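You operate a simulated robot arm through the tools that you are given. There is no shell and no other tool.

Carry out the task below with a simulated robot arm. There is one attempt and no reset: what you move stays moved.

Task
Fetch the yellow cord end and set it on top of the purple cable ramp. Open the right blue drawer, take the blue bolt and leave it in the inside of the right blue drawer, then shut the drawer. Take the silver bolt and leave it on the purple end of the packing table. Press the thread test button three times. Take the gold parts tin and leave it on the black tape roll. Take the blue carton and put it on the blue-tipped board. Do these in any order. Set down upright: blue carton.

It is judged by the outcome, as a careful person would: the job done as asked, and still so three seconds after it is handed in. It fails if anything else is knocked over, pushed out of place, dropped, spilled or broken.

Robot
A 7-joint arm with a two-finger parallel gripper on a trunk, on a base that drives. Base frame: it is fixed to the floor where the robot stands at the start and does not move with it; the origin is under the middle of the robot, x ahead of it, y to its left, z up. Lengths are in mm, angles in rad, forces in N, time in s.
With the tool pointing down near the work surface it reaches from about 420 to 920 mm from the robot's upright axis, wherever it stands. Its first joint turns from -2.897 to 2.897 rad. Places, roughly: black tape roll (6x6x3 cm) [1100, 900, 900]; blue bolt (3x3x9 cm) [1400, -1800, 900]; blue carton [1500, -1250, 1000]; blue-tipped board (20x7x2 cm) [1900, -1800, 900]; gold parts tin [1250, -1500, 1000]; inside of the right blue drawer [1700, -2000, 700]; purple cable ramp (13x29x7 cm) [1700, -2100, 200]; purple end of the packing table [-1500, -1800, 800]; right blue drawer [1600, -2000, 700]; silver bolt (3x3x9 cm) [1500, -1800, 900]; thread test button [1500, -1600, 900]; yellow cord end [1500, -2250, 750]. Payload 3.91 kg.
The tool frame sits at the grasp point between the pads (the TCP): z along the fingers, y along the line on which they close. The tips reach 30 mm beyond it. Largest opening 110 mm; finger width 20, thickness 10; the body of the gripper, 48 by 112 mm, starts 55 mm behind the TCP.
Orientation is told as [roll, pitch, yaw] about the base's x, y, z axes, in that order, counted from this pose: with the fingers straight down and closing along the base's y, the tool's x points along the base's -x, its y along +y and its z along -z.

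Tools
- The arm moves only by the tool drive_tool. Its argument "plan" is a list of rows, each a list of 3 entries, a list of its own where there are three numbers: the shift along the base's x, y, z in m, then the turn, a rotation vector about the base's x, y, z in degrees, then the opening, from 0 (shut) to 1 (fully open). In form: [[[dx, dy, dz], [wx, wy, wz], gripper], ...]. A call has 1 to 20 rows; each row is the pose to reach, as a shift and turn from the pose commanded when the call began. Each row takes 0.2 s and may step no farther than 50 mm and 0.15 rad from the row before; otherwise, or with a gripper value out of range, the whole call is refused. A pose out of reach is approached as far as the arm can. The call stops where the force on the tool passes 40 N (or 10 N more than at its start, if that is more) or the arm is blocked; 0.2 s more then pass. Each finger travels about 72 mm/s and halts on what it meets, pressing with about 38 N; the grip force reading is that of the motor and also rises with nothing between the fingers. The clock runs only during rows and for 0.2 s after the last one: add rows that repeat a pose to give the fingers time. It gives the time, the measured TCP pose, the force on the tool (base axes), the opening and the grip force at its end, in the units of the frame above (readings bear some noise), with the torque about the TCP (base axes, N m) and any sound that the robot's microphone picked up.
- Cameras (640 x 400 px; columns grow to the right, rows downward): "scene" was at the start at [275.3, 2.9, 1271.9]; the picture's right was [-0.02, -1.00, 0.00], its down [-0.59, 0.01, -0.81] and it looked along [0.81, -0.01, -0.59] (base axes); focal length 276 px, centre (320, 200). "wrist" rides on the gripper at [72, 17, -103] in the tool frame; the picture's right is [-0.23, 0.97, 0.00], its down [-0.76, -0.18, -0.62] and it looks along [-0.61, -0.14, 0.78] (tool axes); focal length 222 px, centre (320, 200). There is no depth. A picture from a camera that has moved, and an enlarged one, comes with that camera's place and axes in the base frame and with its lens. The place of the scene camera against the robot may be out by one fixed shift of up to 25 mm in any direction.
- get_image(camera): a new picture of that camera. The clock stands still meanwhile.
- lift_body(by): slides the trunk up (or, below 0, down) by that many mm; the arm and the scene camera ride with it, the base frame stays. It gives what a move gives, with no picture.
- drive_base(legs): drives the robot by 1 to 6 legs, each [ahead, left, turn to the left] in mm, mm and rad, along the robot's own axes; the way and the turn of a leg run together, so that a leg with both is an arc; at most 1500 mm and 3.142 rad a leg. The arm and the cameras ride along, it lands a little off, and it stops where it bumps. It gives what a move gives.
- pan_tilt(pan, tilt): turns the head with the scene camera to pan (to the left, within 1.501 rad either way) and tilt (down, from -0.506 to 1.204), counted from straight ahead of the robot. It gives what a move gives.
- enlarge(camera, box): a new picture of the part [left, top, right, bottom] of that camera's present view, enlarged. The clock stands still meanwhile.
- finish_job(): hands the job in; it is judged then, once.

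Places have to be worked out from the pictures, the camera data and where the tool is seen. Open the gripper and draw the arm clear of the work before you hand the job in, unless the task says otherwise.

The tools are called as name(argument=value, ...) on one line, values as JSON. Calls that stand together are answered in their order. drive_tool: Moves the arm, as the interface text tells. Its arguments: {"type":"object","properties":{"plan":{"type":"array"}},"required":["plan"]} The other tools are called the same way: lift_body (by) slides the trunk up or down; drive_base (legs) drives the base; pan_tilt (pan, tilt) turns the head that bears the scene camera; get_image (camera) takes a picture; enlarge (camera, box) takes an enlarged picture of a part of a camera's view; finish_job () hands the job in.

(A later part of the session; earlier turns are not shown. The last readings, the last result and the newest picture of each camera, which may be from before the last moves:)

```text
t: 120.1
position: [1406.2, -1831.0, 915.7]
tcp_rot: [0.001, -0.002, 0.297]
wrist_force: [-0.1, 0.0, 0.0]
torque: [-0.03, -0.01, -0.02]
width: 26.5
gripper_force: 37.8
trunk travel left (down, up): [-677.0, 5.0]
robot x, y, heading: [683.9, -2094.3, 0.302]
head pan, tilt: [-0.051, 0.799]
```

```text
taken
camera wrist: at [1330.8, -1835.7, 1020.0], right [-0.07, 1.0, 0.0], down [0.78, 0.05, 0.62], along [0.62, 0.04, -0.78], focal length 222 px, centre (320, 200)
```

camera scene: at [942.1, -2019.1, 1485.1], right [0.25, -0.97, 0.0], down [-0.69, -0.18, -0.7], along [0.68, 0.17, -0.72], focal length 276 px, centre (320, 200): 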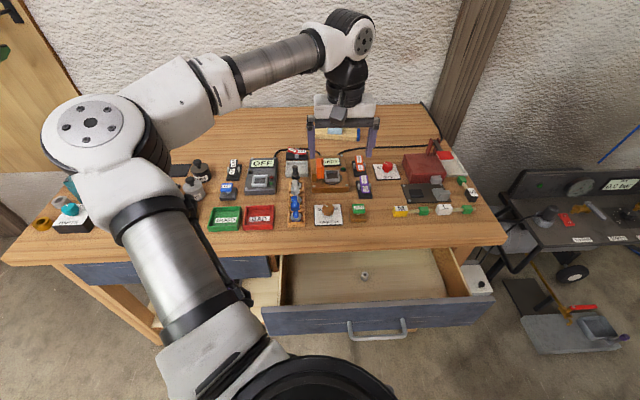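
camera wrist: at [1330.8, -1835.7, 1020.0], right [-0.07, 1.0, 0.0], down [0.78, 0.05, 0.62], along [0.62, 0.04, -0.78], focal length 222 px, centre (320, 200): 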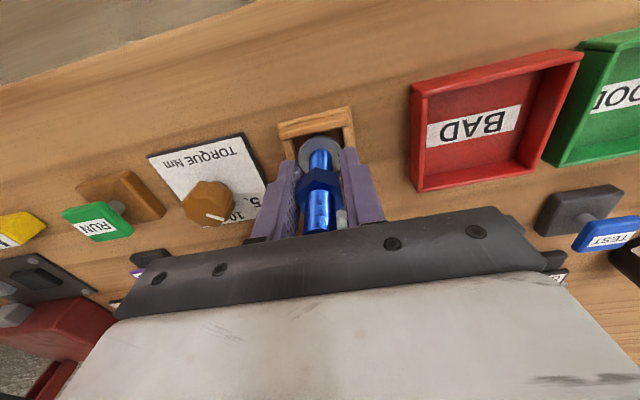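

Gripped at the collar (26.5 mm). I lift the bolt straight up.

drive_tool(plan=[[[0, 0, 0.015], [0, 0, 0], 0.1], [[0, 0, 0.04], [0, 0, 0], 0.1], [[0, 0, 0.08], [0, 0, 0], 0.1], [[0, 0, 0.12], [0, 0, 0], 0.1], [[0, 0, 0.16], [0, 0, 0], 0.1]])

get_image(camera="wrist")

get_image(camera="scene")

```text
t: 121.3
position: [1405.3, -1832.0, 1077.5]
tcp_rot: [0.001, -0.001, 0.296]
wrist_force: [0.0, 0.0, -2.0]
torque: [-0.01, 0.01, -0.02]
width: 26.7
gripper_force: 37.8
trunk travel left (down, up): [-677.0, 5.0]
robot x, y, heading: [678.9, -2092.3, 0.301]
head pan, tilt: [-0.051, 0.799]
```

```text
taken
camera wrist: at [1328.8, -1836.9, 1181.6], right [-0.07, 1.0, 0.0], down [0.78, 0.05, 0.62], along [0.62, 0.04, -0.78], focal length 222 px, centre (320, 200)
```

wrist: 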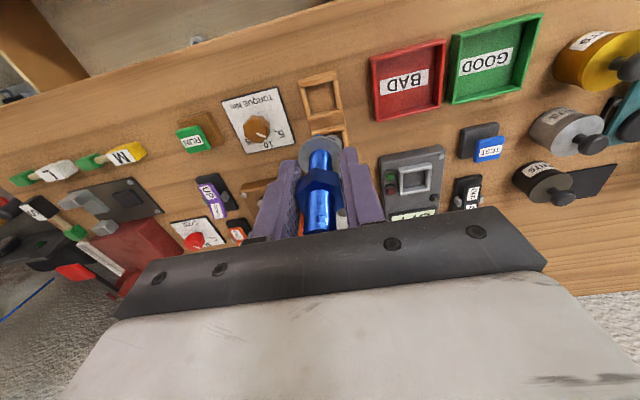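

```text
taken
camera scene: at [942.0, -2019.2, 1485.0], right [0.25, -0.97, 0.0], down [-0.69, -0.18, -0.7], along [0.68, 0.17, -0.72], focal length 276 px, centre (320, 200)
```

scene: 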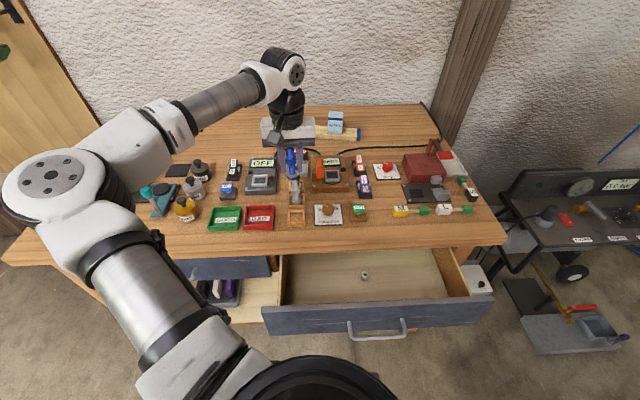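

The bolt is free of its tray. I carry it over the open drawer, turning the tool 90° so that I can later lean it sideways within the drawer.

drive_tool(plan=[[[-0.0125, -0.0176, 0], [0, 0, 8.18], 0.1], [[-0.025, -0.0353, 0], [0, 0, 16.36], 0.1], [[-0.0376, -0.0529, 0], [0, 0, 24.5], 0.1], [[-0.05, -0.0705, 0], [0, 0, 32.7], 0.1], [[-0.0627, -0.088, 0], [0, 0, 40.9], 0.1], [[-0.0753, -0.1058, 0], [0, 0, 49.1], 0.1], [[-0.0878, -0.1235, 0], [0, 0, 57.3], 0.1], [[-0.1, -0.141, 0], [0, 0, 65.4], 0.1], [[-0.113, -0.1587, 0], [0, 0, 73.6], 0.1], [[-0.1255, -0.1764, 0], [0, 0, 81.8], 0.1], [[-0.138, -0.194, 0], [0, 0, 90], 0.1]])

get_image(camera="wrist")

get_image(camera="scene")

```text
t: 123.7
position: [1264.6, -2025.0, 1075.8]
tcp_rot: [-0.002, 0.0, 1.868]
wrist_force: [-0.4, 0.2, -1.7]
torque: [-0.02, -0.01, 0.0]
width: 26.5
gripper_force: 37.9
trunk travel left (down, up): [-677.0, 5.0]
robot x, y, heading: [683.7, -2094.7, 0.304]
head pan, tilt: [-0.051, 0.799]
```

```text
taken
camera wrist: at [1270.0, -2099.7, 1179.7], right [-1.0, -0.07, 0.0], down [-0.05, 0.78, 0.62], along [-0.04, 0.62, -0.78], focal length 222 px, centre (320, 200)
```

wrist: 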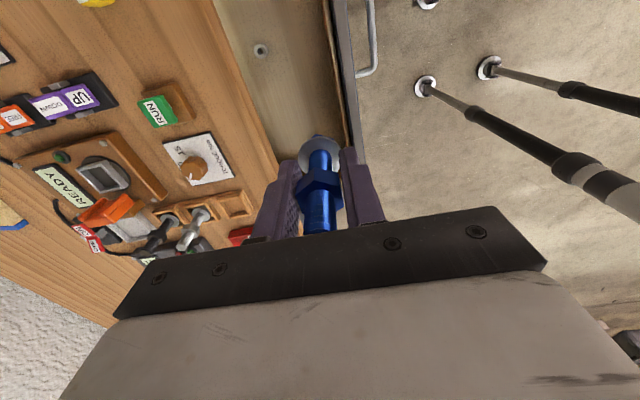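

```text
taken
camera scene: at [942.3, -2019.4, 1485.0], right [0.25, -0.97, 0.0], down [-0.69, -0.18, -0.7], along [0.68, 0.17, -0.72], focal length 276 px, centre (320, 200)
```

scene: 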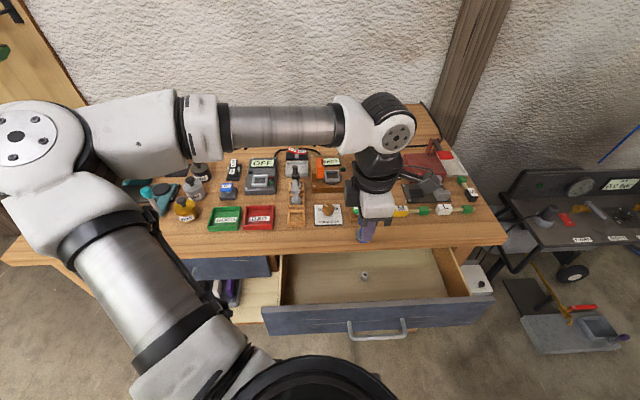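

The opening in front of the bench edge is only ~110 mm wide, so the gripper fits only with its narrow side across. I turn it back by 90°, over the middle of the gap, and look before lowering.

drive_tool(plan=[[[0.0025, 0.0007, 0], [0, 0, -8.18], 0.1], [[0.005, 0.0013, 0], [0, 0, -16.36], 0.1], [[0.008, 0.002, 0], [0, 0, -24.5], 0.1], [[0.01, 0.0026, 0], [0, 0, -32.7], 0.1], [[0.0125, 0.0033, 0], [0, 0, -40.9], 0.1], [[0.015, 0.004, 0], [0, 0, -49.1], 0.1], [[0.018, 0.0046, 0], [0, 0, -57.3], 0.1], [[0.02, 0.0053, 0], [0, 0, -65.4], 0.1], [[0.0228, 0.006, 0], [0, 0, -73.6], 0.1], [[0.025, 0.0066, 0], [0, 0, -81.8], 0.1], [[0.028, 0.007, 0], [0, 0, -90], 0.1]])

drive_tool(plan=[[[0, 0, -0.04], [0, 0, 0], 0.1], [[0, 0, -0.08], [0, 0, 0], 0.1], [[0, 0, -0.12], [0, 0, 0], 0.1]])

get_image(camera="wrist")

get_image(camera="scene")

```text
t: 126.1
position: [1295.6, -2017.6, 1075.1]
tcp_rot: [0.0, -0.002, 0.294]
wrist_force: [0.0, 0.2, -1.4]
torque: [0.0, -0.01, -0.01]
width: 26.4
gripper_force: 38.3
trunk travel left (down, up): [-677.0, 5.0]
robot x, y, heading: [683.8, -2094.4, 0.302]
head pan, tilt: [-0.051, 0.799]
```

```text
t: 126.9
position: [1298.5, -2017.4, 954.5]
tcp_rot: [0.003, -0.002, 0.297]
wrist_force: [0.5, -0.7, -1.3]
torque: [0.0, 0.0, 0.01]
width: 26.4
gripper_force: 37.7
trunk travel left (down, up): [-677.0, 5.0]
robot x, y, heading: [686.1, -2094.9, 0.303]
head pan, tilt: [-0.051, 0.799]
```

```text
taken
camera wrist: at [1221.6, -2022.1, 1057.8], right [-0.07, 1.0, 0.0], down [0.78, 0.05, 0.62], along [0.62, 0.04, -0.78], focal length 222 px, centre (320, 200)
```

wrist: 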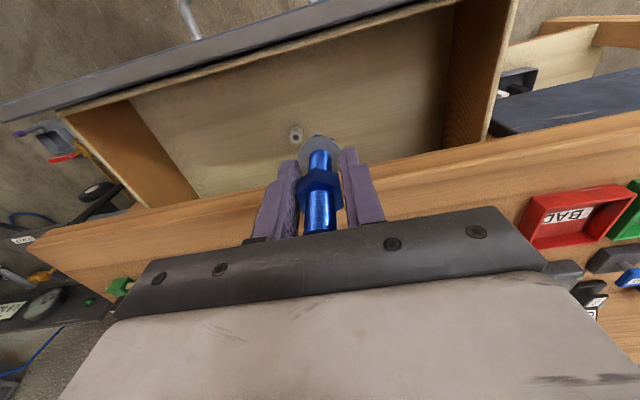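

```text
taken
camera scene: at [942.8, -2018.9, 1484.9], right [0.25, -0.97, 0.0], down [-0.69, -0.18, -0.7], along [0.68, 0.17, -0.72], focal length 276 px, centre (320, 200)
```

scene: 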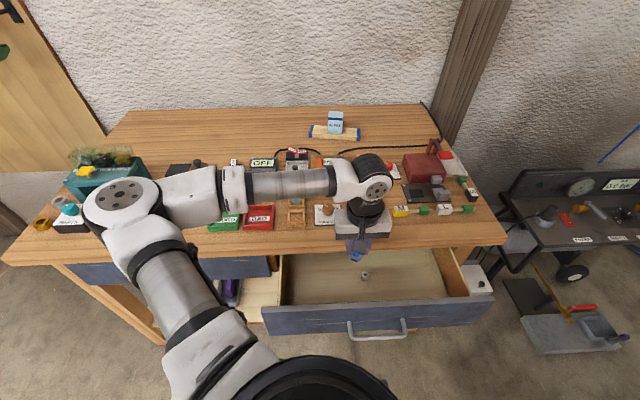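

The bolt is over the gap (d≈-52 mm), nut well aside. I lower it into the drawer towards the floor.

drive_tool(plan=[[[-0.006, -0.002, -0.04], [0, 0, 0], 0.1], [[-0.006, -0.002, -0.08], [0, 0, 0], 0.1], [[-0.006, -0.002, -0.12], [0, 0, 0], 0.1], [[-0.006, -0.002, -0.16], [0, 0, 0], 0.1], [[-0.006, -0.002, -0.19], [0, 0, 0], 0.1]])

get_image(camera="wrist")

enlarge(camera="scene", box=[280, 200, 440, 300])

```text
t: 128.1
position: [1287.9, -2017.2, 764.4]
tcp_rot: [0.001, -0.001, 0.297]
wrist_force: [0.2, 0.6, -2.3]
torque: [-0.02, -0.02, -0.02]
width: 26.4
gripper_force: 37.8
trunk travel left (down, up): [-677.0, 5.0]
robot x, y, heading: [682.1, -2093.4, 0.304]
head pan, tilt: [-0.051, 0.799]
```

```text
taken
camera wrist: at [1212.4, -2022.9, 868.5], right [-0.07, 1.0, 0.0], down [0.78, 0.05, 0.62], along [0.62, 0.04, -0.78], focal length 222 px, centre (320, 200)
```

wrist: 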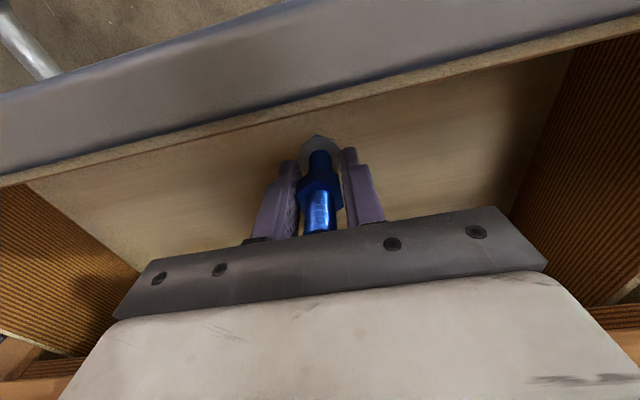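

```text
4.00 times, centred on (360, 250) of scene
camera zoom: at [942.7, -2019.0, 1484.9], right [0.25, -0.97, 0.0], down [-0.69, -0.18, -0.7], along [0.68, 0.17, -0.72], focal length 1104 px, centre (160, 0)
```

zoom: 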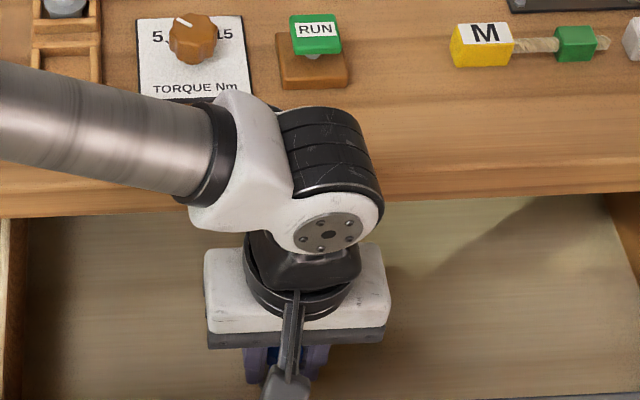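

Clearances look fine. I descend slowly in small steps until the bolt's head touches the drawer floor.

drive_tool(plan=[[[0, 0, -0.004], [0, 0, 0], 0.1], [[0, 0, -0.008], [0, 0, 0], 0.1], [[0, 0, -0.011], [0, 0, 0], 0.1], [[0, 0, -0.014], [0, 0, 0], 0.1], [[0, 0, -0.016], [0, 0, 0], 0.1], [[0, 0, -0.018], [0, 0, 0], 0.1]])

enlarge(camera="scene", box=[280, 200, 440, 300])

```text
t: 129.5
position: [1289.1, -2019.3, 747.7]
tcp_rot: [0.0, -0.003, 0.3]
wrist_force: [0.4, 0.1, -2.5]
torque: [0.02, -0.04, 0.0]
width: 26.5
gripper_force: 38.2
trunk travel left (down, up): [-677.0, 5.0]
robot x, y, heading: [682.2, -2091.2, 0.3]
head pan, tilt: [-0.051, 0.799]
```

```text
4.00 times, centred on (360, 250) of scene
camera zoom: at [942.4, -2019.0, 1485.0], right [0.25, -0.97, 0.0], down [-0.69, -0.18, -0.7], along [0.68, 0.17, -0.72], focal length 1104 px, centre (160, 0)
```

zoom: 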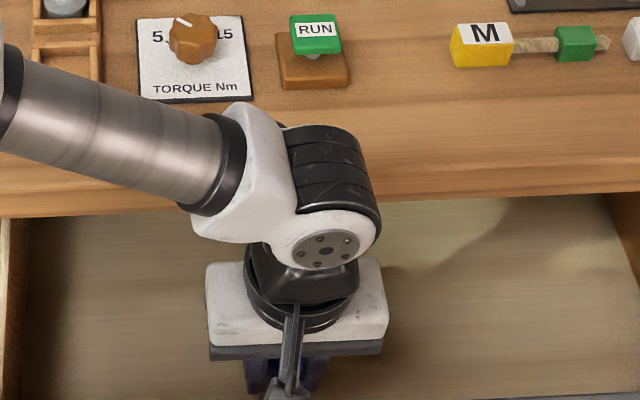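

No contact yet at TCP z=748; wrist stays clear of the RUN button. I continue slowly.

drive_tool(plan=[[[0, 0, -0.002], [0, 0, 0], 0.1], [[0, 0, -0.004], [0, 0, 0], 0.1], [[0, 0, -0.006], [0, 0, 0], 0.1], [[0, 0, -0.008], [0, 0, 0], 0.1], [[0, 0, -0.01], [0, 0, 0], 0.1]])

```text
t: 130.7
position: [1288.5, -2017.5, 735.1]
tcp_rot: [0.003, -0.002, 0.297]
wrist_force: [0.4, -0.1, -2.3]
torque: [0.03, -0.01, -0.02]
width: 26.6
gripper_force: 37.9
trunk travel left (down, up): [-677.0, 5.0]
robot x, y, heading: [680.7, -2095.7, 0.305]
head pan, tilt: [-0.051, 0.799]
```

Still no contact; I continue with force watch.

drive_tool(plan=[[[0, 0, -0.002], [0, 0, 0], 0.1], [[0, 0, -0.004], [0, 0, 0], 0.1], [[0, 0, -0.006], [0, 0, 0], 0.1], [[0, 0, -0.008], [0, 0, 0], 0.1]])

get_image(camera="wrist")

```text
t: 131.7
position: [1288.8, -2018.3, 729.6]
tcp_rot: [0.0, -0.001, 0.297]
wrist_force: [-1.2, -0.2, 4.3]
torque: [-0.07, 0.02, -0.04]
width: 26.6
gripper_force: 37.7
trunk travel left (down, up): [-677.0, 5.0]
robot x, y, heading: [684.9, -2097.8, 0.298]
head pan, tilt: [-0.051, 0.799]
```

```text
taken
camera wrist: at [1213.8, -2024.3, 833.8], right [-0.07, 1.0, 0.0], down [0.78, 0.05, 0.62], along [0.62, 0.04, -0.78], focal length 222 px, centre (320, 200)
```

wrist: 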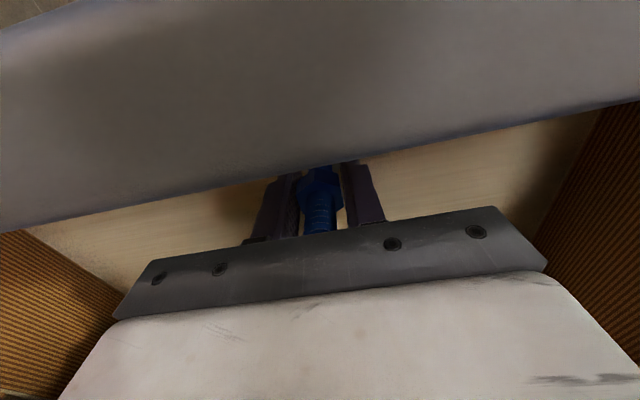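

The contact force with nearly no torque shows the bolt standing on the drawer floor. I open and rise straight up.

drive_tool(plan=[[[0, 0, 0.001], [0, 0, 0], 0.3], [[0, 0, 0.001], [0, 0, 0], 0.5], [[0, 0, 0.001], [0, 0, 0], 0.6], [[0, 0, 0.02], [0, 0, 0], 0.6], [[0, 0, 0.06], [0, 0, 0], 0.6], [[0, 0, 0.1], [0, 0, 0], 0.6], [[0, 0, 0.14], [0, 0, 0], 0.6], [[0, 0, 0.18], [0, 0, 0], 0.6], [[0, 0, 0.22], [0, 0, 0], 0.6], [[0, 0, 0.26], [0, 0, 0], 0.6], [[0, 0, 0.3], [0, 0, 0], 0.6]])

get_image(camera="wrist")

enlarge(camera="scene", box=[260, 200, 480, 340])

```text
t: 134.1
position: [1288.5, -2020.4, 1032.9]
tcp_rot: [0.001, -0.001, 0.296]
wrist_force: [0.3, -0.4, 0.8]
torque: [-0.01, 0.0, 0.0]
width: 66.0
gripper_force: 0.1
trunk travel left (down, up): [-677.0, 5.0]
robot x, y, heading: [682.6, -2096.6, 0.299]
head pan, tilt: [-0.051, 0.799]
```

```text
taken
camera wrist: at [1212.2, -2025.6, 1135.9], right [-0.07, 1.0, 0.0], down [0.78, 0.05, 0.62], along [0.62, 0.04, -0.78], focal length 222 px, centre (320, 200)
```

wrist: 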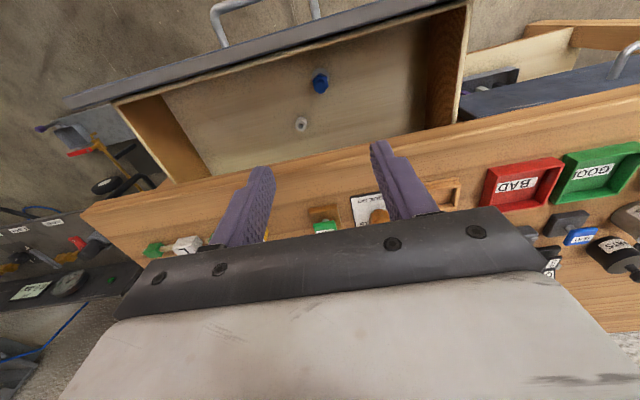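

```text
2.86 times, centred on (370, 270) of scene
camera zoom: at [941.9, -2019.1, 1485.0], right [0.25, -0.97, 0.0], down [-0.69, -0.18, -0.7], along [0.68, 0.17, -0.72], focal length 788 px, centre (177, 0)
```

zoom: 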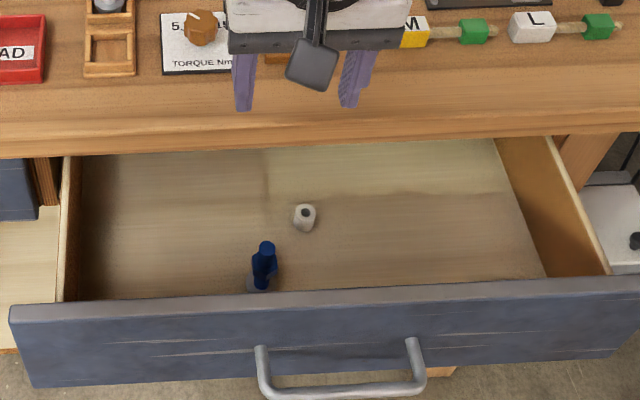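

The blue bolt stands upright inside the drawer, lower than the front panel. To shut it, I back off and tilt the closed gripper forward to push the drawer front.

drive_base(legs=[[-300, -60, 0]])

drive_tool(plan=[[[0.01, 0.003, 0], [2.22, -7.17, 0], 0.3], [[0.02, 0.006, 0], [4.43, -14.33, 0], 0], [[0.03, 0.009, 0], [6.65, -21.5, 0], 0], [[0.04, 0.012, 0], [8.87, -28.66, 0], 0], [[0.05, 0.015, 0], [11.08, -35.83, 0], 0], [[0.06, 0.018, 0], [13.3, -43, 0], 0], [[0.07, 0.021, 0], [15.5, -50.15, 0], 0], [[0.08, 0.025, 0], [17.73, -57.3, 0], 0], [[0.08, 0.025, 0], [17.73, -57.3, 0], 0]])

get_image(camera="scene")

```text
t: 136.2
position: [1013.5, -2165.6, 1032.8]
tcp_rot: [0.002, -0.003, 0.301]
wrist_force: [-0.6, 0.0, -0.4]
torque: [0.04, -0.01, 0.0]
width: 65.9
gripper_force: 0.1
trunk travel left (down, up): [-677.0, 5.0]
robot x, y, heading: [412.9, -2238.8, 0.302]
head pan, tilt: [-0.051, 0.799]
```

```text
t: 138.2
position: [1094.1, -2140.8, 1032.4]
tcp_rot: [-0.001, -1.051, 0.302]
wrist_force: [-0.6, -0.9, -0.5]
torque: [0.01, 0.0, -0.01]
width: 0.1
gripper_force: 37.8
trunk travel left (down, up): [-677.0, 5.0]
robot x, y, heading: [409.4, -2242.5, 0.306]
head pan, tilt: [-0.051, 0.799]
```

```text
taken
camera scene: at [668.1, -2165.5, 1485.1], right [0.25, -0.97, 0.0], down [-0.69, -0.18, -0.7], along [0.68, 0.17, -0.72], focal length 276 px, centre (320, 200)
```

scene: 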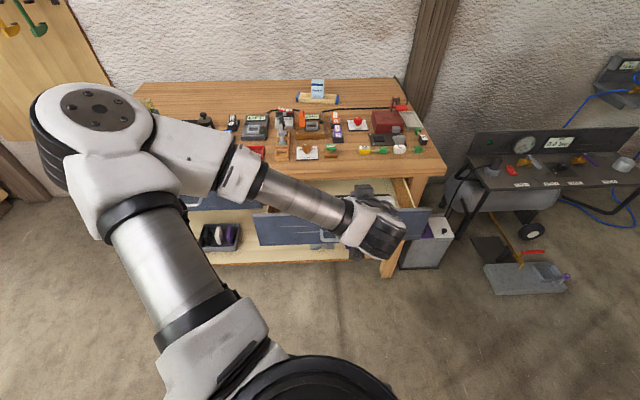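

The tilt worked. I lower the trunk so that the fingertips come to the drawer-front height, above the handle bar.

lift_body(by=-250)

drive_base(legs=[[70, 0, 0]])

get_image(camera="scene")

get_image(camera="wrist")

```text
t: 140.7
position: [1094.7, -2140.6, 780.5]
tcp_rot: [-0.001, -1.05, 0.302]
wrist_force: [0.1, 0.3, -0.6]
torque: [0.02, 0.0, 0.03]
width: 0.0
gripper_force: 37.4
trunk travel left (down, up): [-427.0, 255.0]
robot x, y, heading: [413.6, -2243.0, 0.3]
head pan, tilt: [-0.051, 0.799]
```

```text
t: 141.8
position: [1160.9, -2119.7, 782.1]
tcp_rot: [0.0, -1.048, 0.301]
wrist_force: [0.1, -0.6, 0.3]
torque: [-0.02, 0.03, -0.01]
width: 0.0
gripper_force: 37.9
trunk travel left (down, up): [-427.0, 255.0]
robot x, y, heading: [478.2, -2220.6, 0.297]
head pan, tilt: [-0.051, 0.799]
```

```text
taken
camera scene: at [734.5, -2144.7, 1234.9], right [0.25, -0.97, 0.0], down [-0.69, -0.18, -0.7], along [0.67, 0.17, -0.72], focal length 276 px, centre (320, 200)
```

scene: 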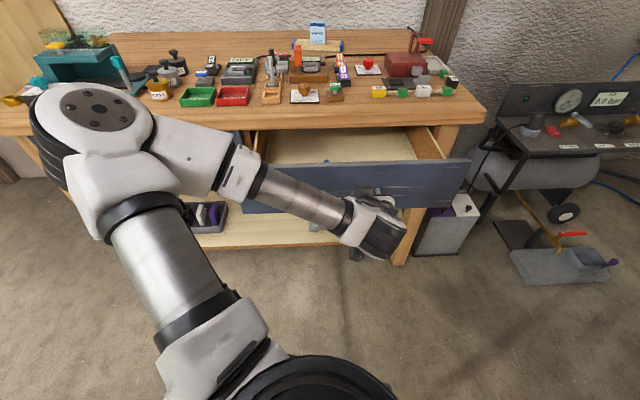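

```text
taken
camera wrist: at [1034.5, -2140.9, 771.1], right [-0.18, 0.96, 0.2], down [-0.1, -0.22, 0.97], along [0.98, 0.16, 0.14], focal length 222 px, centre (320, 200)
```

wrist: 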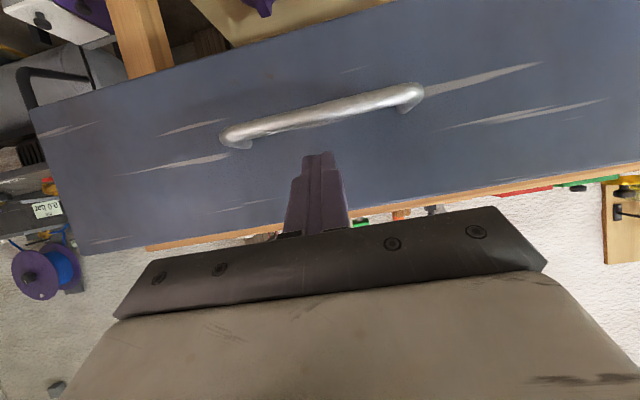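

The fingertips face the drawer front between handle and top edge. I drive forward in stages, first to contact.

drive_base(legs=[[35, 0, 0]])

drive_base(legs=[[15, 0, 0]])

get_image(camera="wrist")

```text
t: 142.6
position: [1194.8, -2109.8, 781.9]
tcp_rot: [-0.001, -1.048, 0.3]
wrist_force: [-0.2, 0.0, 0.4]
torque: [0.02, 0.0, 0.02]
width: 0.0
gripper_force: 37.6
trunk travel left (down, up): [-427.0, 255.0]
robot x, y, heading: [513.5, -2209.6, 0.299]
head pan, tilt: [-0.051, 0.799]
```

```text
t: 143.4
position: [1207.7, -2104.2, 781.1]
tcp_rot: [-0.001, -1.049, 0.301]
wrist_force: [0.7, 0.5, -0.9]
torque: [0.0, 0.01, -0.02]
width: 0.0
gripper_force: 37.4
trunk travel left (down, up): [-427.0, 255.0]
robot x, y, heading: [524.2, -2206.7, 0.301]
head pan, tilt: [-0.051, 0.799]
```

```text
taken
camera wrist: at [1081.7, -2125.9, 771.1], right [-0.18, 0.96, 0.2], down [-0.1, -0.22, 0.97], along [0.98, 0.16, 0.14], focal length 222 px, centre (320, 200)
```

wrist: 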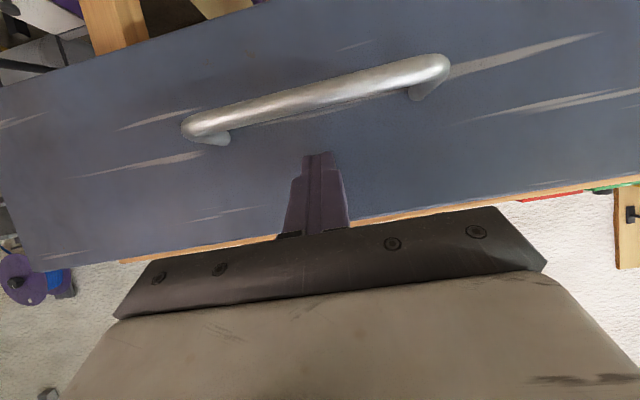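

Near contact. I go on pushing in steps.

drive_base(legs=[[30, 0, 0]])

get_image(camera="scene")

```text
t: 144.2
position: [1236.9, -2095.5, 781.8]
tcp_rot: [0.001, -1.049, 0.302]
wrist_force: [0.2, -0.2, 0.0]
torque: [0.02, 0.0, 0.0]
width: 0.1
gripper_force: 37.8
trunk travel left (down, up): [-427.0, 255.0]
robot x, y, heading: [553.0, -2197.3, 0.304]
head pan, tilt: [-0.051, 0.799]
```

```text
taken
camera scene: at [810.3, -2120.7, 1234.9], right [0.25, -0.97, 0.0], down [-0.69, -0.18, -0.7], along [0.67, 0.18, -0.72], focal length 276 px, centre (320, 200)
```

scene: 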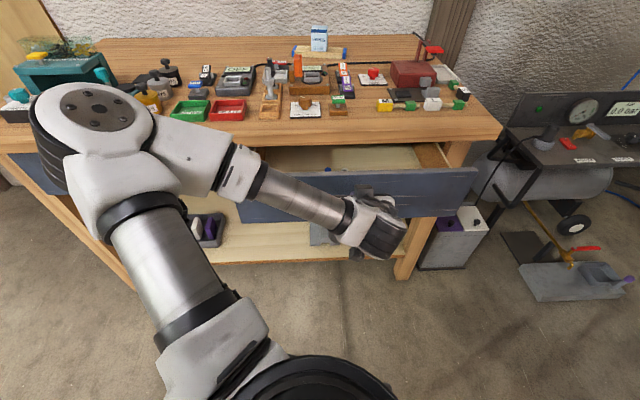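

I check the wrist view to see whether the tips touch.

get_image(camera="wrist")

enlarge(camera="scene", box=[240, 130, 480, 280])

```text
taken
camera wrist: at [1110.4, -2116.5, 771.1], right [-0.18, 0.96, 0.2], down [-0.1, -0.22, 0.97], along [0.98, 0.16, 0.14], focal length 222 px, centre (320, 200)
```

wrist: 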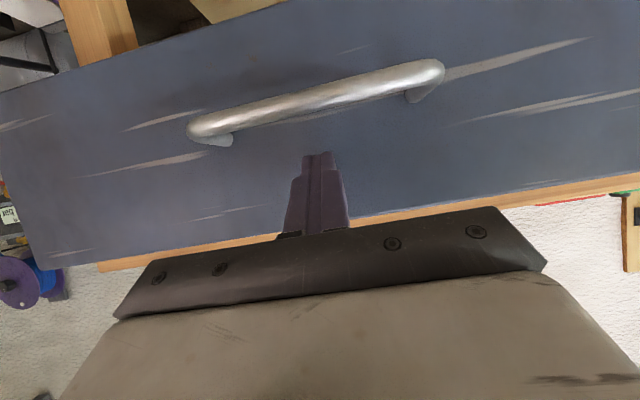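

```text
2.67 times, centred on (360, 205) of scene
camera zoom: at [810.3, -2120.7, 1234.9], right [0.25, -0.97, 0.0], down [-0.69, -0.18, -0.7], along [0.67, 0.18, -0.72], focal length 736 px, centre (213, 187)
```

zoom: 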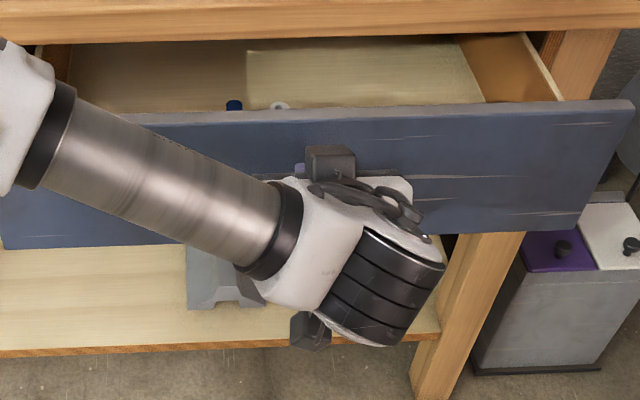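

The drawer has begun to move in (handle size constant in view). To keep clear of the bench's overhang at the end, I back off 10 mm, lower 12 mm, then push on.

drive_base(legs=[[-12, 0, 0]])

lift_body(by=-12)

drive_base(legs=[[60, 0, 0]])

drive_base(legs=[[50, 0, 0]])

get_image(camera="wrist")

get_image(camera="scene")

```text
t: 145.0
position: [1225.1, -2099.1, 781.8]
tcp_rot: [0.0, -1.05, 0.303]
wrist_force: [-0.4, -0.2, -0.4]
torque: [-0.01, 0.0, 0.04]
width: 0.2
gripper_force: 38.3
trunk travel left (down, up): [-427.0, 255.0]
robot x, y, heading: [545.9, -2201.3, 0.302]
head pan, tilt: [-0.051, 0.799]
```

```text
t: 145.6
position: [1225.2, -2099.3, 770.2]
tcp_rot: [0.0, -1.05, 0.302]
wrist_force: [-0.8, -0.3, 0.1]
torque: [-0.02, -0.02, -0.01]
width: 0.0
gripper_force: 37.8
trunk travel left (down, up): [-415.0, 267.0]
robot x, y, heading: [539.9, -2198.3, 0.307]
head pan, tilt: [-0.051, 0.799]
```

```text
t: 146.5
position: [1281.5, -2080.5, 770.1]
tcp_rot: [0.0, -1.048, 0.3]
wrist_force: [0.6, 0.0, 0.3]
torque: [0.01, 0.0, -0.02]
width: 0.0
gripper_force: 37.6
trunk travel left (down, up): [-415.0, 267.0]
robot x, y, heading: [594.5, -2180.5, 0.303]
head pan, tilt: [-0.051, 0.799]
```

```text
t: 147.5
position: [1329.6, -2066.6, 769.2]
tcp_rot: [-0.001, -1.049, 0.3]
wrist_force: [-0.1, 0.0, -0.5]
torque: [-0.01, 0.0, 0.01]
width: 0.0
gripper_force: 37.5
trunk travel left (down, up): [-415.0, 267.0]
robot x, y, heading: [644.8, -2167.0, 0.302]
head pan, tilt: [-0.051, 0.799]
```

```text
taken
camera wrist: at [1203.4, -2087.6, 759.1], right [-0.18, 0.96, 0.2], down [-0.1, -0.22, 0.97], along [0.98, 0.16, 0.14], focal length 222 px, centre (320, 200)
```

wrist: 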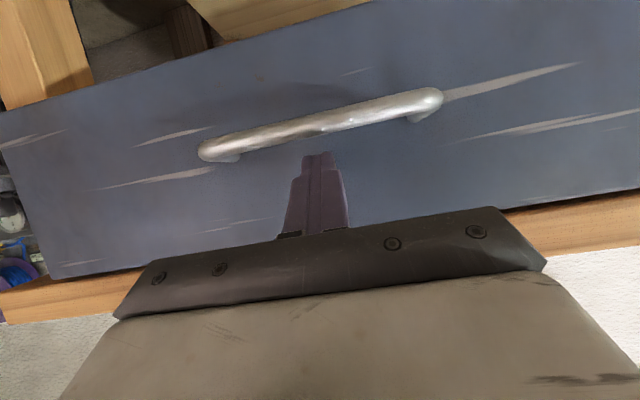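

```text
taken
camera scene: at [903.3, -2091.6, 1222.9], right [0.25, -0.97, 0.0], down [-0.69, -0.18, -0.7], along [0.67, 0.17, -0.72], focal length 276 px, centre (320, 200)
```

scene: 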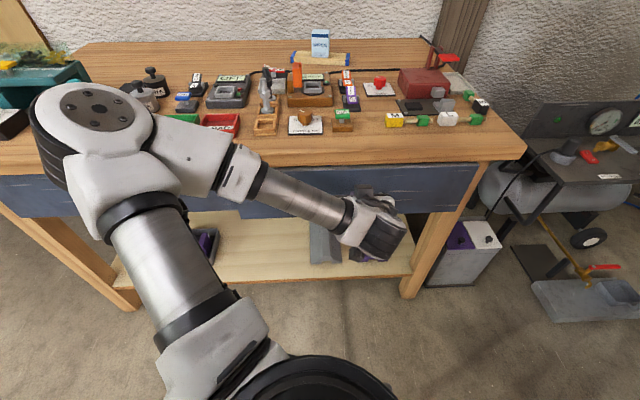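

The drawer seems nearly shut. I enlarge to compare it with the left drawer.

enlarge(camera="scene", box=[160, 130, 500, 300])

enlarge(camera="wrist", box=[0, 150, 320, 350])

```text
1.88 times, centred on (330, 215) of scene
camera zoom: at [903.3, -2091.6, 1222.9], right [0.25, -0.97, 0.0], down [-0.69, -0.18, -0.7], along [0.67, 0.17, -0.72], focal length 520 px, centre (301, 172)
```

zoom: 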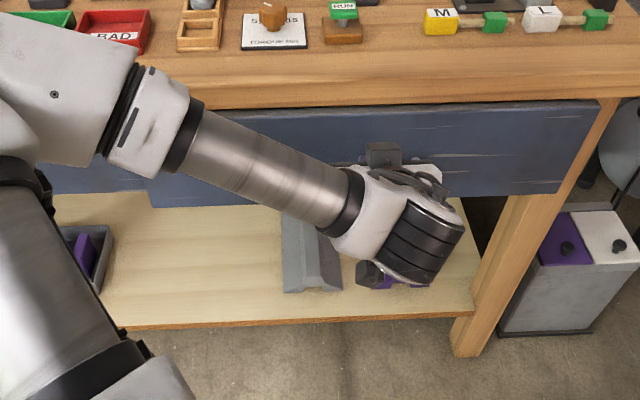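

```text
2.00 times, centred on (160, 250) of wrist
camera zoom: at [1203.4, -2087.6, 759.1], right [-0.18, 0.96, 0.2], down [-0.1, -0.22, 0.97], along [0.98, 0.16, 0.14], focal length 444 px, centre (640, 100)
```

zoom: 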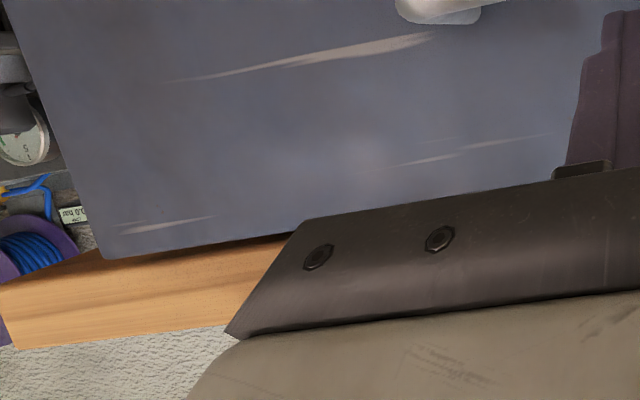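

The right drawer still projects some 30 mm compared with the left. I push on in smaller steps.

drive_base(legs=[[20, 0, 0]])

enlarge(camera="scene", box=[160, 130, 500, 300])

```text
t: 148.2
position: [1349.2, -2059.6, 769.2]
tcp_rot: [-0.001, -1.047, 0.303]
wrist_force: [0.4, 0.0, -1.0]
torque: [0.0, -0.03, -0.03]
width: 0.0
gripper_force: 37.7
trunk travel left (down, up): [-415.0, 267.0]
robot x, y, heading: [662.6, -2162.3, 0.302]
head pan, tilt: [-0.051, 0.799]
```

```text
1.88 times, centred on (330, 215) of scene
camera zoom: at [922.4, -2085.6, 1222.9], right [0.25, -0.97, 0.0], down [-0.69, -0.18, -0.7], along [0.67, 0.17, -0.72], focal length 520 px, centre (301, 172)
```

zoom: 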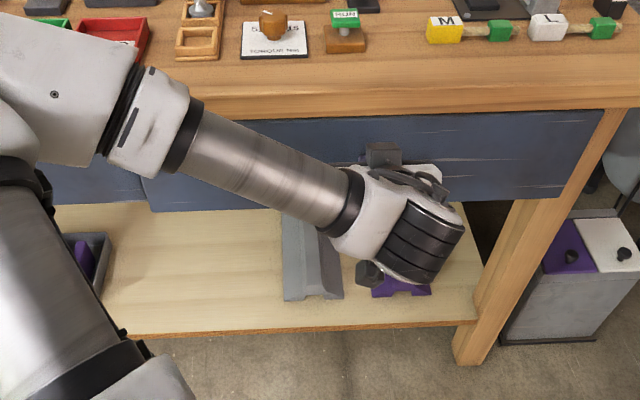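

Closer: still about 15 mm out. I continue with smaller pushes.

drive_base(legs=[[11, 0, 0]])

enlarge(camera="scene", box=[160, 130, 500, 300])

```text
t: 149.0
position: [1359.2, -2057.1, 769.9]
tcp_rot: [0.002, -1.047, 0.303]
wrist_force: [0.7, -0.2, 0.7]
torque: [0.02, 0.0, 0.02]
width: 0.1
gripper_force: 37.1
trunk travel left (down, up): [-415.0, 267.0]
robot x, y, heading: [675.8, -2162.3, 0.306]
head pan, tilt: [-0.051, 0.799]
```

```text
1.88 times, centred on (330, 215) of scene
camera zoom: at [932.7, -2082.3, 1222.9], right [0.25, -0.97, 0.0], down [-0.69, -0.18, -0.7], along [0.67, 0.18, -0.72], focal length 520 px, centre (301, 172)
```

zoom: 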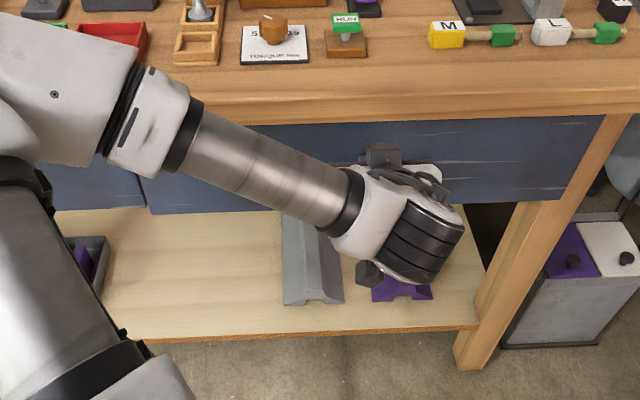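

Nearly flush now. I push the last bit with the arm, force-limited.

drive_tool(plan=[[[0.0019, 0.0006, 0], [0, 0, 0], 0], [[0.0038, 0.0012, 0], [0, 0, 0], 0], [[0.0057, 0.0018, 0], [0, 0, 0], 0], [[0.0076, 0.0024, 0], [0, 0, 0], 0]])

```text
t: 150.0
position: [1367.2, -2053.1, 770.3]
tcp_rot: [0.001, -1.05, 0.302]
wrist_force: [-0.1, 0.9, 0.5]
torque: [0.01, 0.03, 0.04]
width: 0.1
gripper_force: 38.1
trunk travel left (down, up): [-415.0, 267.0]
robot x, y, heading: [674.1, -2156.9, 0.304]
head pan, tilt: [-0.051, 0.799]
```

enlarge(camera="scene", box=[160, 180, 320, 280])

get_image(camera="wrist")

```text
4.00 times, centred on (240, 230) of scene
camera zoom: at [932.5, -2082.4, 1223.0], right [0.25, -0.97, 0.0], down [-0.69, -0.18, -0.7], along [0.67, 0.18, -0.72], focal length 1104 px, centre (640, 80)
```

zoom: 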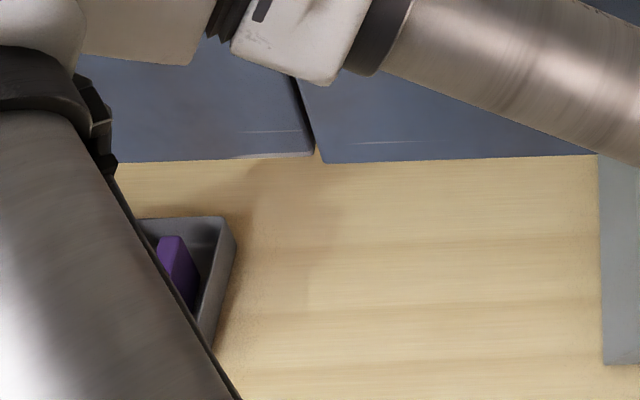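

```text
taken
camera wrist: at [1240.9, -2075.6, 759.7], right [-0.18, 0.96, 0.2], down [-0.1, -0.22, 0.97], along [0.98, 0.16, 0.14], focal length 222 px, centre (320, 200)
```

wrist: 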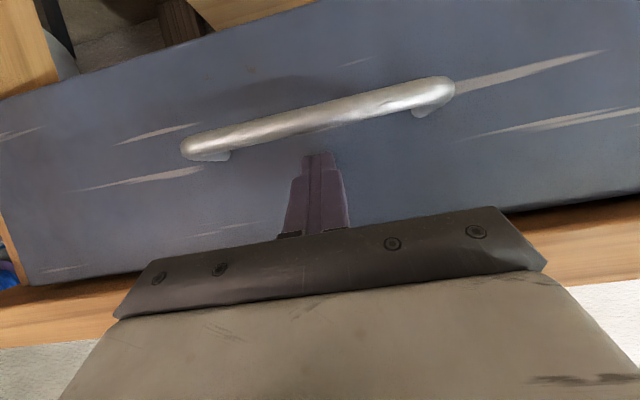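

The seam shows ~8 mm left. I push on until resistance.

drive_tool(plan=[[[0.0019, 0.0006, 0], [0, 0, 0], 0], [[0.0038, 0.0012, 0], [0, 0, 0], 0], [[0.0057, 0.0018, 0], [0, 0, 0], 0], [[0.0076, 0.0024, 0], [0, 0, 0], 0], [[0.0086, 0.0027, 0], [0, 0, 0], 0]])

enlarge(camera="scene", box=[160, 180, 320, 280])

```text
t: 151.2
position: [1376.4, -2052.0, 770.2]
tcp_rot: [0.002, -1.047, 0.3]
wrist_force: [-0.3, 0.3, 0.0]
torque: [-0.02, 0.01, 0.01]
width: 0.0
gripper_force: 37.8
trunk travel left (down, up): [-415.0, 267.0]
robot x, y, heading: [675.4, -2159.1, 0.305]
head pan, tilt: [-0.051, 0.799]
```

```text
4.00 times, centred on (240, 230) of scene
camera zoom: at [932.5, -2082.4, 1223.0], right [0.25, -0.97, 0.0], down [-0.69, -0.18, -0.7], along [0.67, 0.18, -0.72], focal length 1104 px, centre (640, 80)
```

zoom: 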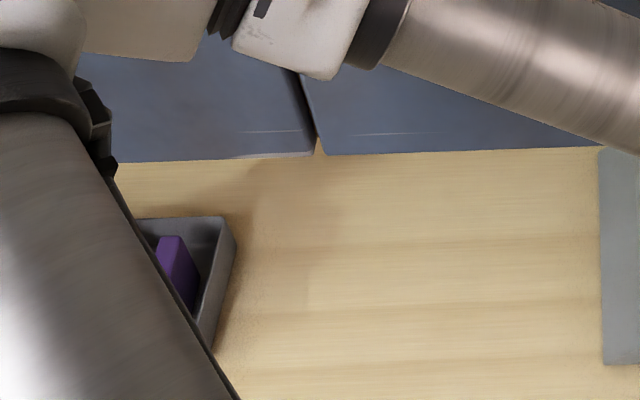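

Practically flush (1–2 mm). One last gentle push of 3 mm.

drive_tool(plan=[[[0.001, 0.0003, 0], [0, 0, 0], 0], [[0.0019, 0.0006, 0], [0, 0, 0], 0], [[0.0029, 0.0009, 0], [0, 0, 0], 0]])

enlarge(camera="scene", box=[160, 180, 320, 280])

```text
t: 152.0
position: [1375.5, -2050.8, 770.6]
tcp_rot: [0.004, -1.045, 0.3]
wrist_force: [-29.1, -2.8, 1.2]
torque: [-0.09, 0.11, 0.2]
width: 0.0
gripper_force: 37.3
trunk travel left (down, up): [-415.0, 267.0]
robot x, y, heading: [672.9, -2155.3, 0.303]
head pan, tilt: [-0.051, 0.799]
```

```text
4.00 times, centred on (240, 230) of scene
camera zoom: at [930.6, -2082.5, 1223.4], right [0.25, -0.97, 0.0], down [-0.69, -0.18, -0.7], along [0.68, 0.18, -0.72], focal length 1104 px, centre (640, 80)
```

zoom: 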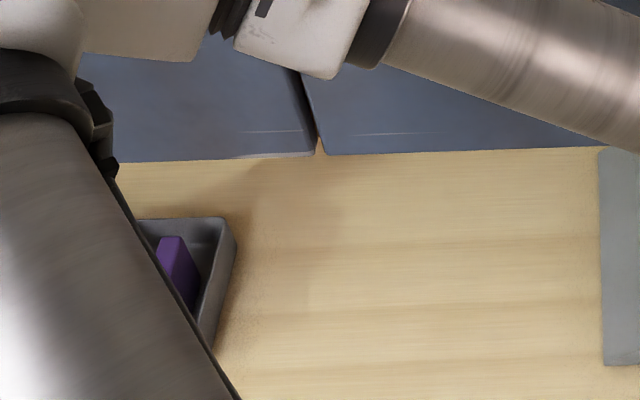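

Resistance of 29 N: the drawer is fully shut. I back off, and look at the lower shelf with the purple ramp from a lower trunk height.

drive_base(legs=[[-350, -100, 0]])

pan_tilt(pan=0.0, tilt=0.75)

get_image(camera="scene")

enlarge(camera="scene", box=[180, 100, 420, 250])

```text
t: 154.3
position: [1073.2, -2254.4, 769.4]
tcp_rot: [-0.002, -1.051, 0.295]
wrist_force: [0.2, -0.6, -0.6]
torque: [0.02, -0.04, 0.01]
width: 0.0
gripper_force: 37.8
trunk travel left (down, up): [-415.0, 267.0]
robot x, y, heading: [369.1, -2361.4, 0.299]
head pan, tilt: [-0.051, 0.799]
```

```text
t: 155.0
position: [1072.7, -2252.5, 769.5]
tcp_rot: [0.0, -1.051, 0.295]
wrist_force: [-0.1, 0.0, 0.9]
torque: [-0.02, 0.01, -0.01]
width: 0.1
gripper_force: 37.7
trunk travel left (down, up): [-415.0, 267.0]
robot x, y, heading: [370.2, -2357.5, 0.299]
head pan, tilt: [0.0, 0.75]
```

```text
taken
camera scene: at [628.5, -2277.7, 1227.0], right [0.29, -0.96, 0.0], down [-0.65, -0.2, -0.73], along [0.7, 0.21, -0.68], focal length 276 px, centre (320, 200)
```

scene: 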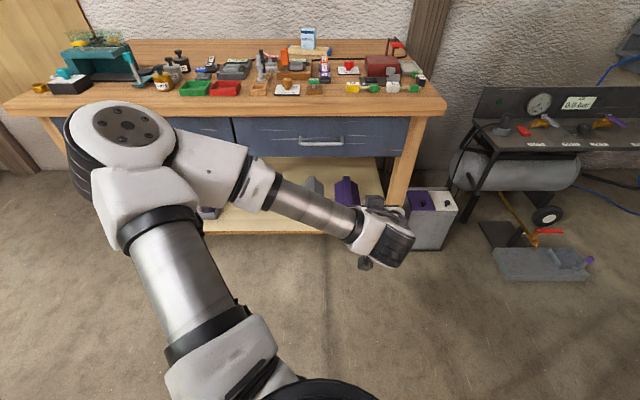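

```text
2.67 times, centred on (300, 175) of scene
camera zoom: at [628.5, -2277.7, 1227.0], right [0.29, -0.96, 0.0], down [-0.65, -0.2, -0.73], along [0.7, 0.21, -0.68], focal length 736 px, centre (373, 267)
```

zoom: 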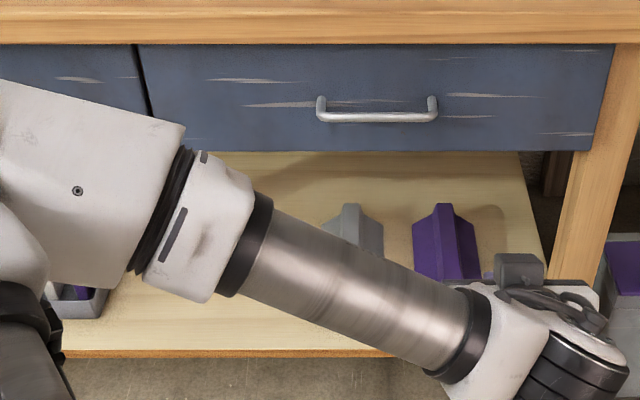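

The arm hides the ramp partly; I check the wrist camera from here, after un-tilting the tool partly so it looks at the shelf.

drive_tool(plan=[[[0, 0, -0.02], [-2.22, 7.17, 0], 0.3], [[0, 0, -0.04], [-4.43, 14.33, 0], 0.6], [[0, 0, -0.06], [-6.65, 21.5, 0], 1], [[0, 0, -0.08], [-7.4, 23.9, 0], 1]])

get_image(camera="wrist")

```text
t: 156.0
position: [1072.1, -2252.7, 689.8]
tcp_rot: [-0.002, -0.609, 0.295]
wrist_force: [0.1, 0.7, 0.4]
torque: [0.01, -0.03, -0.02]
width: 109.8
gripper_force: 0.2
trunk travel left (down, up): [-415.0, 267.0]
robot x, y, heading: [366.4, -2355.6, 0.297]
head pan, tilt: [0.0, 0.75]
```

```text
taken
camera wrist: at [952.5, -2270.8, 733.0], right [-0.11, 0.99, 0.13], down [0.31, -0.09, 0.95], along [0.95, 0.14, -0.29], focal length 222 px, centre (320, 200)
```

wrist: 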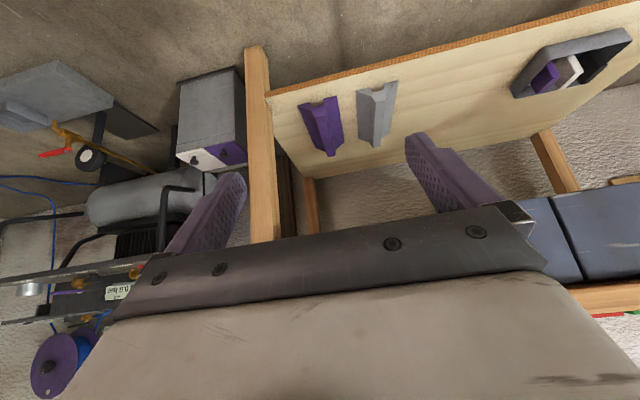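

The ramp is well seen in this view. I enlarge it.

enlarge(camera="wrist", box=[240, 60, 440, 185])

```text
3.20 times, centred on (340, 122) of wrist
camera zoom: at [952.5, -2270.8, 733.0], right [-0.11, 0.99, 0.13], down [0.31, -0.09, 0.95], along [0.95, 0.14, -0.29], focal length 711 px, centre (256, 448)
```

zoom: 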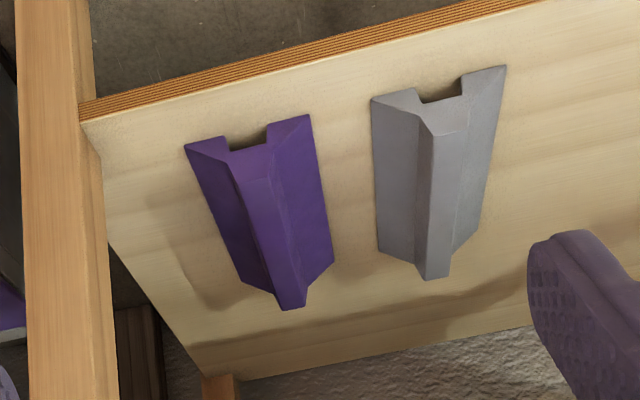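

Ramp: shelf z≈220, ramp top z≈290, near end at about (1537,-2147), axis yaw ≈0.28, with flat top ~40 mm wide. The present 35° forward tilt suits reaching there, so I'll pick the yellow cord with the same tilt turned sideways. I raise the trunk and go above the bench.

lift_body(by=262)

drive_tool(plan=[[[0, 0, 0.04], [0, 0, 0], 1], [[0, 0, 0.08], [0, 0, 0], 1], [[0, 0, 0.12], [0, 0, 0], 1]])

drive_base(legs=[[400, 40, 0]])

get_image(camera="wrist")

get_image(camera="scene")

```text
t: 158.7
position: [1071.6, -2252.3, 951.2]
tcp_rot: [-0.001, -0.611, 0.297]
wrist_force: [-0.8, 1.0, 0.1]
torque: [-0.01, 0.0, -0.01]
width: 110.0
gripper_force: 0.0
trunk travel left (down, up): [-677.0, 5.0]
robot x, y, heading: [368.1, -2359.1, 0.292]
head pan, tilt: [0.0, 0.75]
```

```text
t: 159.4
position: [1071.7, -2252.6, 1073.4]
tcp_rot: [-0.001, -0.611, 0.297]
wrist_force: [0.3, -0.8, -0.6]
torque: [-0.01, -0.02, 0.0]
width: 109.8
gripper_force: 0.1
trunk travel left (down, up): [-677.0, 5.0]
robot x, y, heading: [368.7, -2351.5, 0.295]
head pan, tilt: [0.0, 0.75]
```

```text
t: 162.0
position: [1442.4, -2087.9, 1073.4]
tcp_rot: [-0.002, -0.611, 0.306]
wrist_force: [0.4, 0.8, 0.4]
torque: [0.02, 0.0, 0.02]
width: 110.0
gripper_force: 0.0
trunk travel left (down, up): [-677.0, 5.0]
robot x, y, heading: [737.4, -2198.5, 0.311]
head pan, tilt: [0.0, 0.75]
```

```text
taken
camera wrist: at [1322.9, -2107.1, 1115.8], right [-0.12, 0.98, 0.13], down [0.31, -0.09, 0.95], along [0.94, 0.15, -0.29], focal length 222 px, centre (320, 200)
```

wrist: 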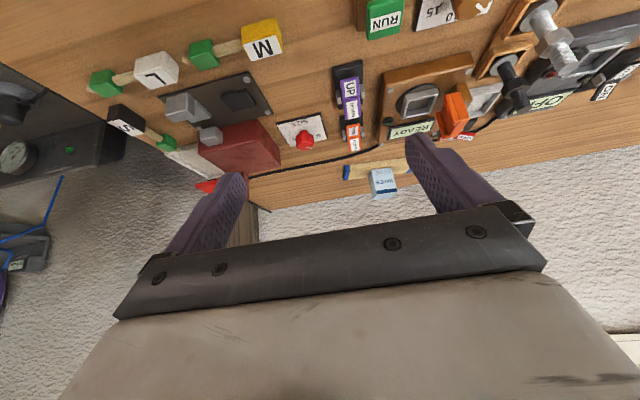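

```text
taken
camera scene: at [999.2, -2116.9, 1488.9], right [0.3, -0.95, 0.0], down [-0.65, -0.21, -0.73], along [0.7, 0.22, -0.68], focal length 276 px, centre (320, 200)
```

scene: 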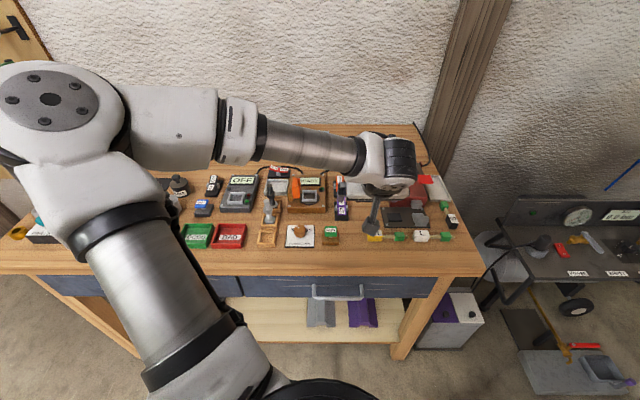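

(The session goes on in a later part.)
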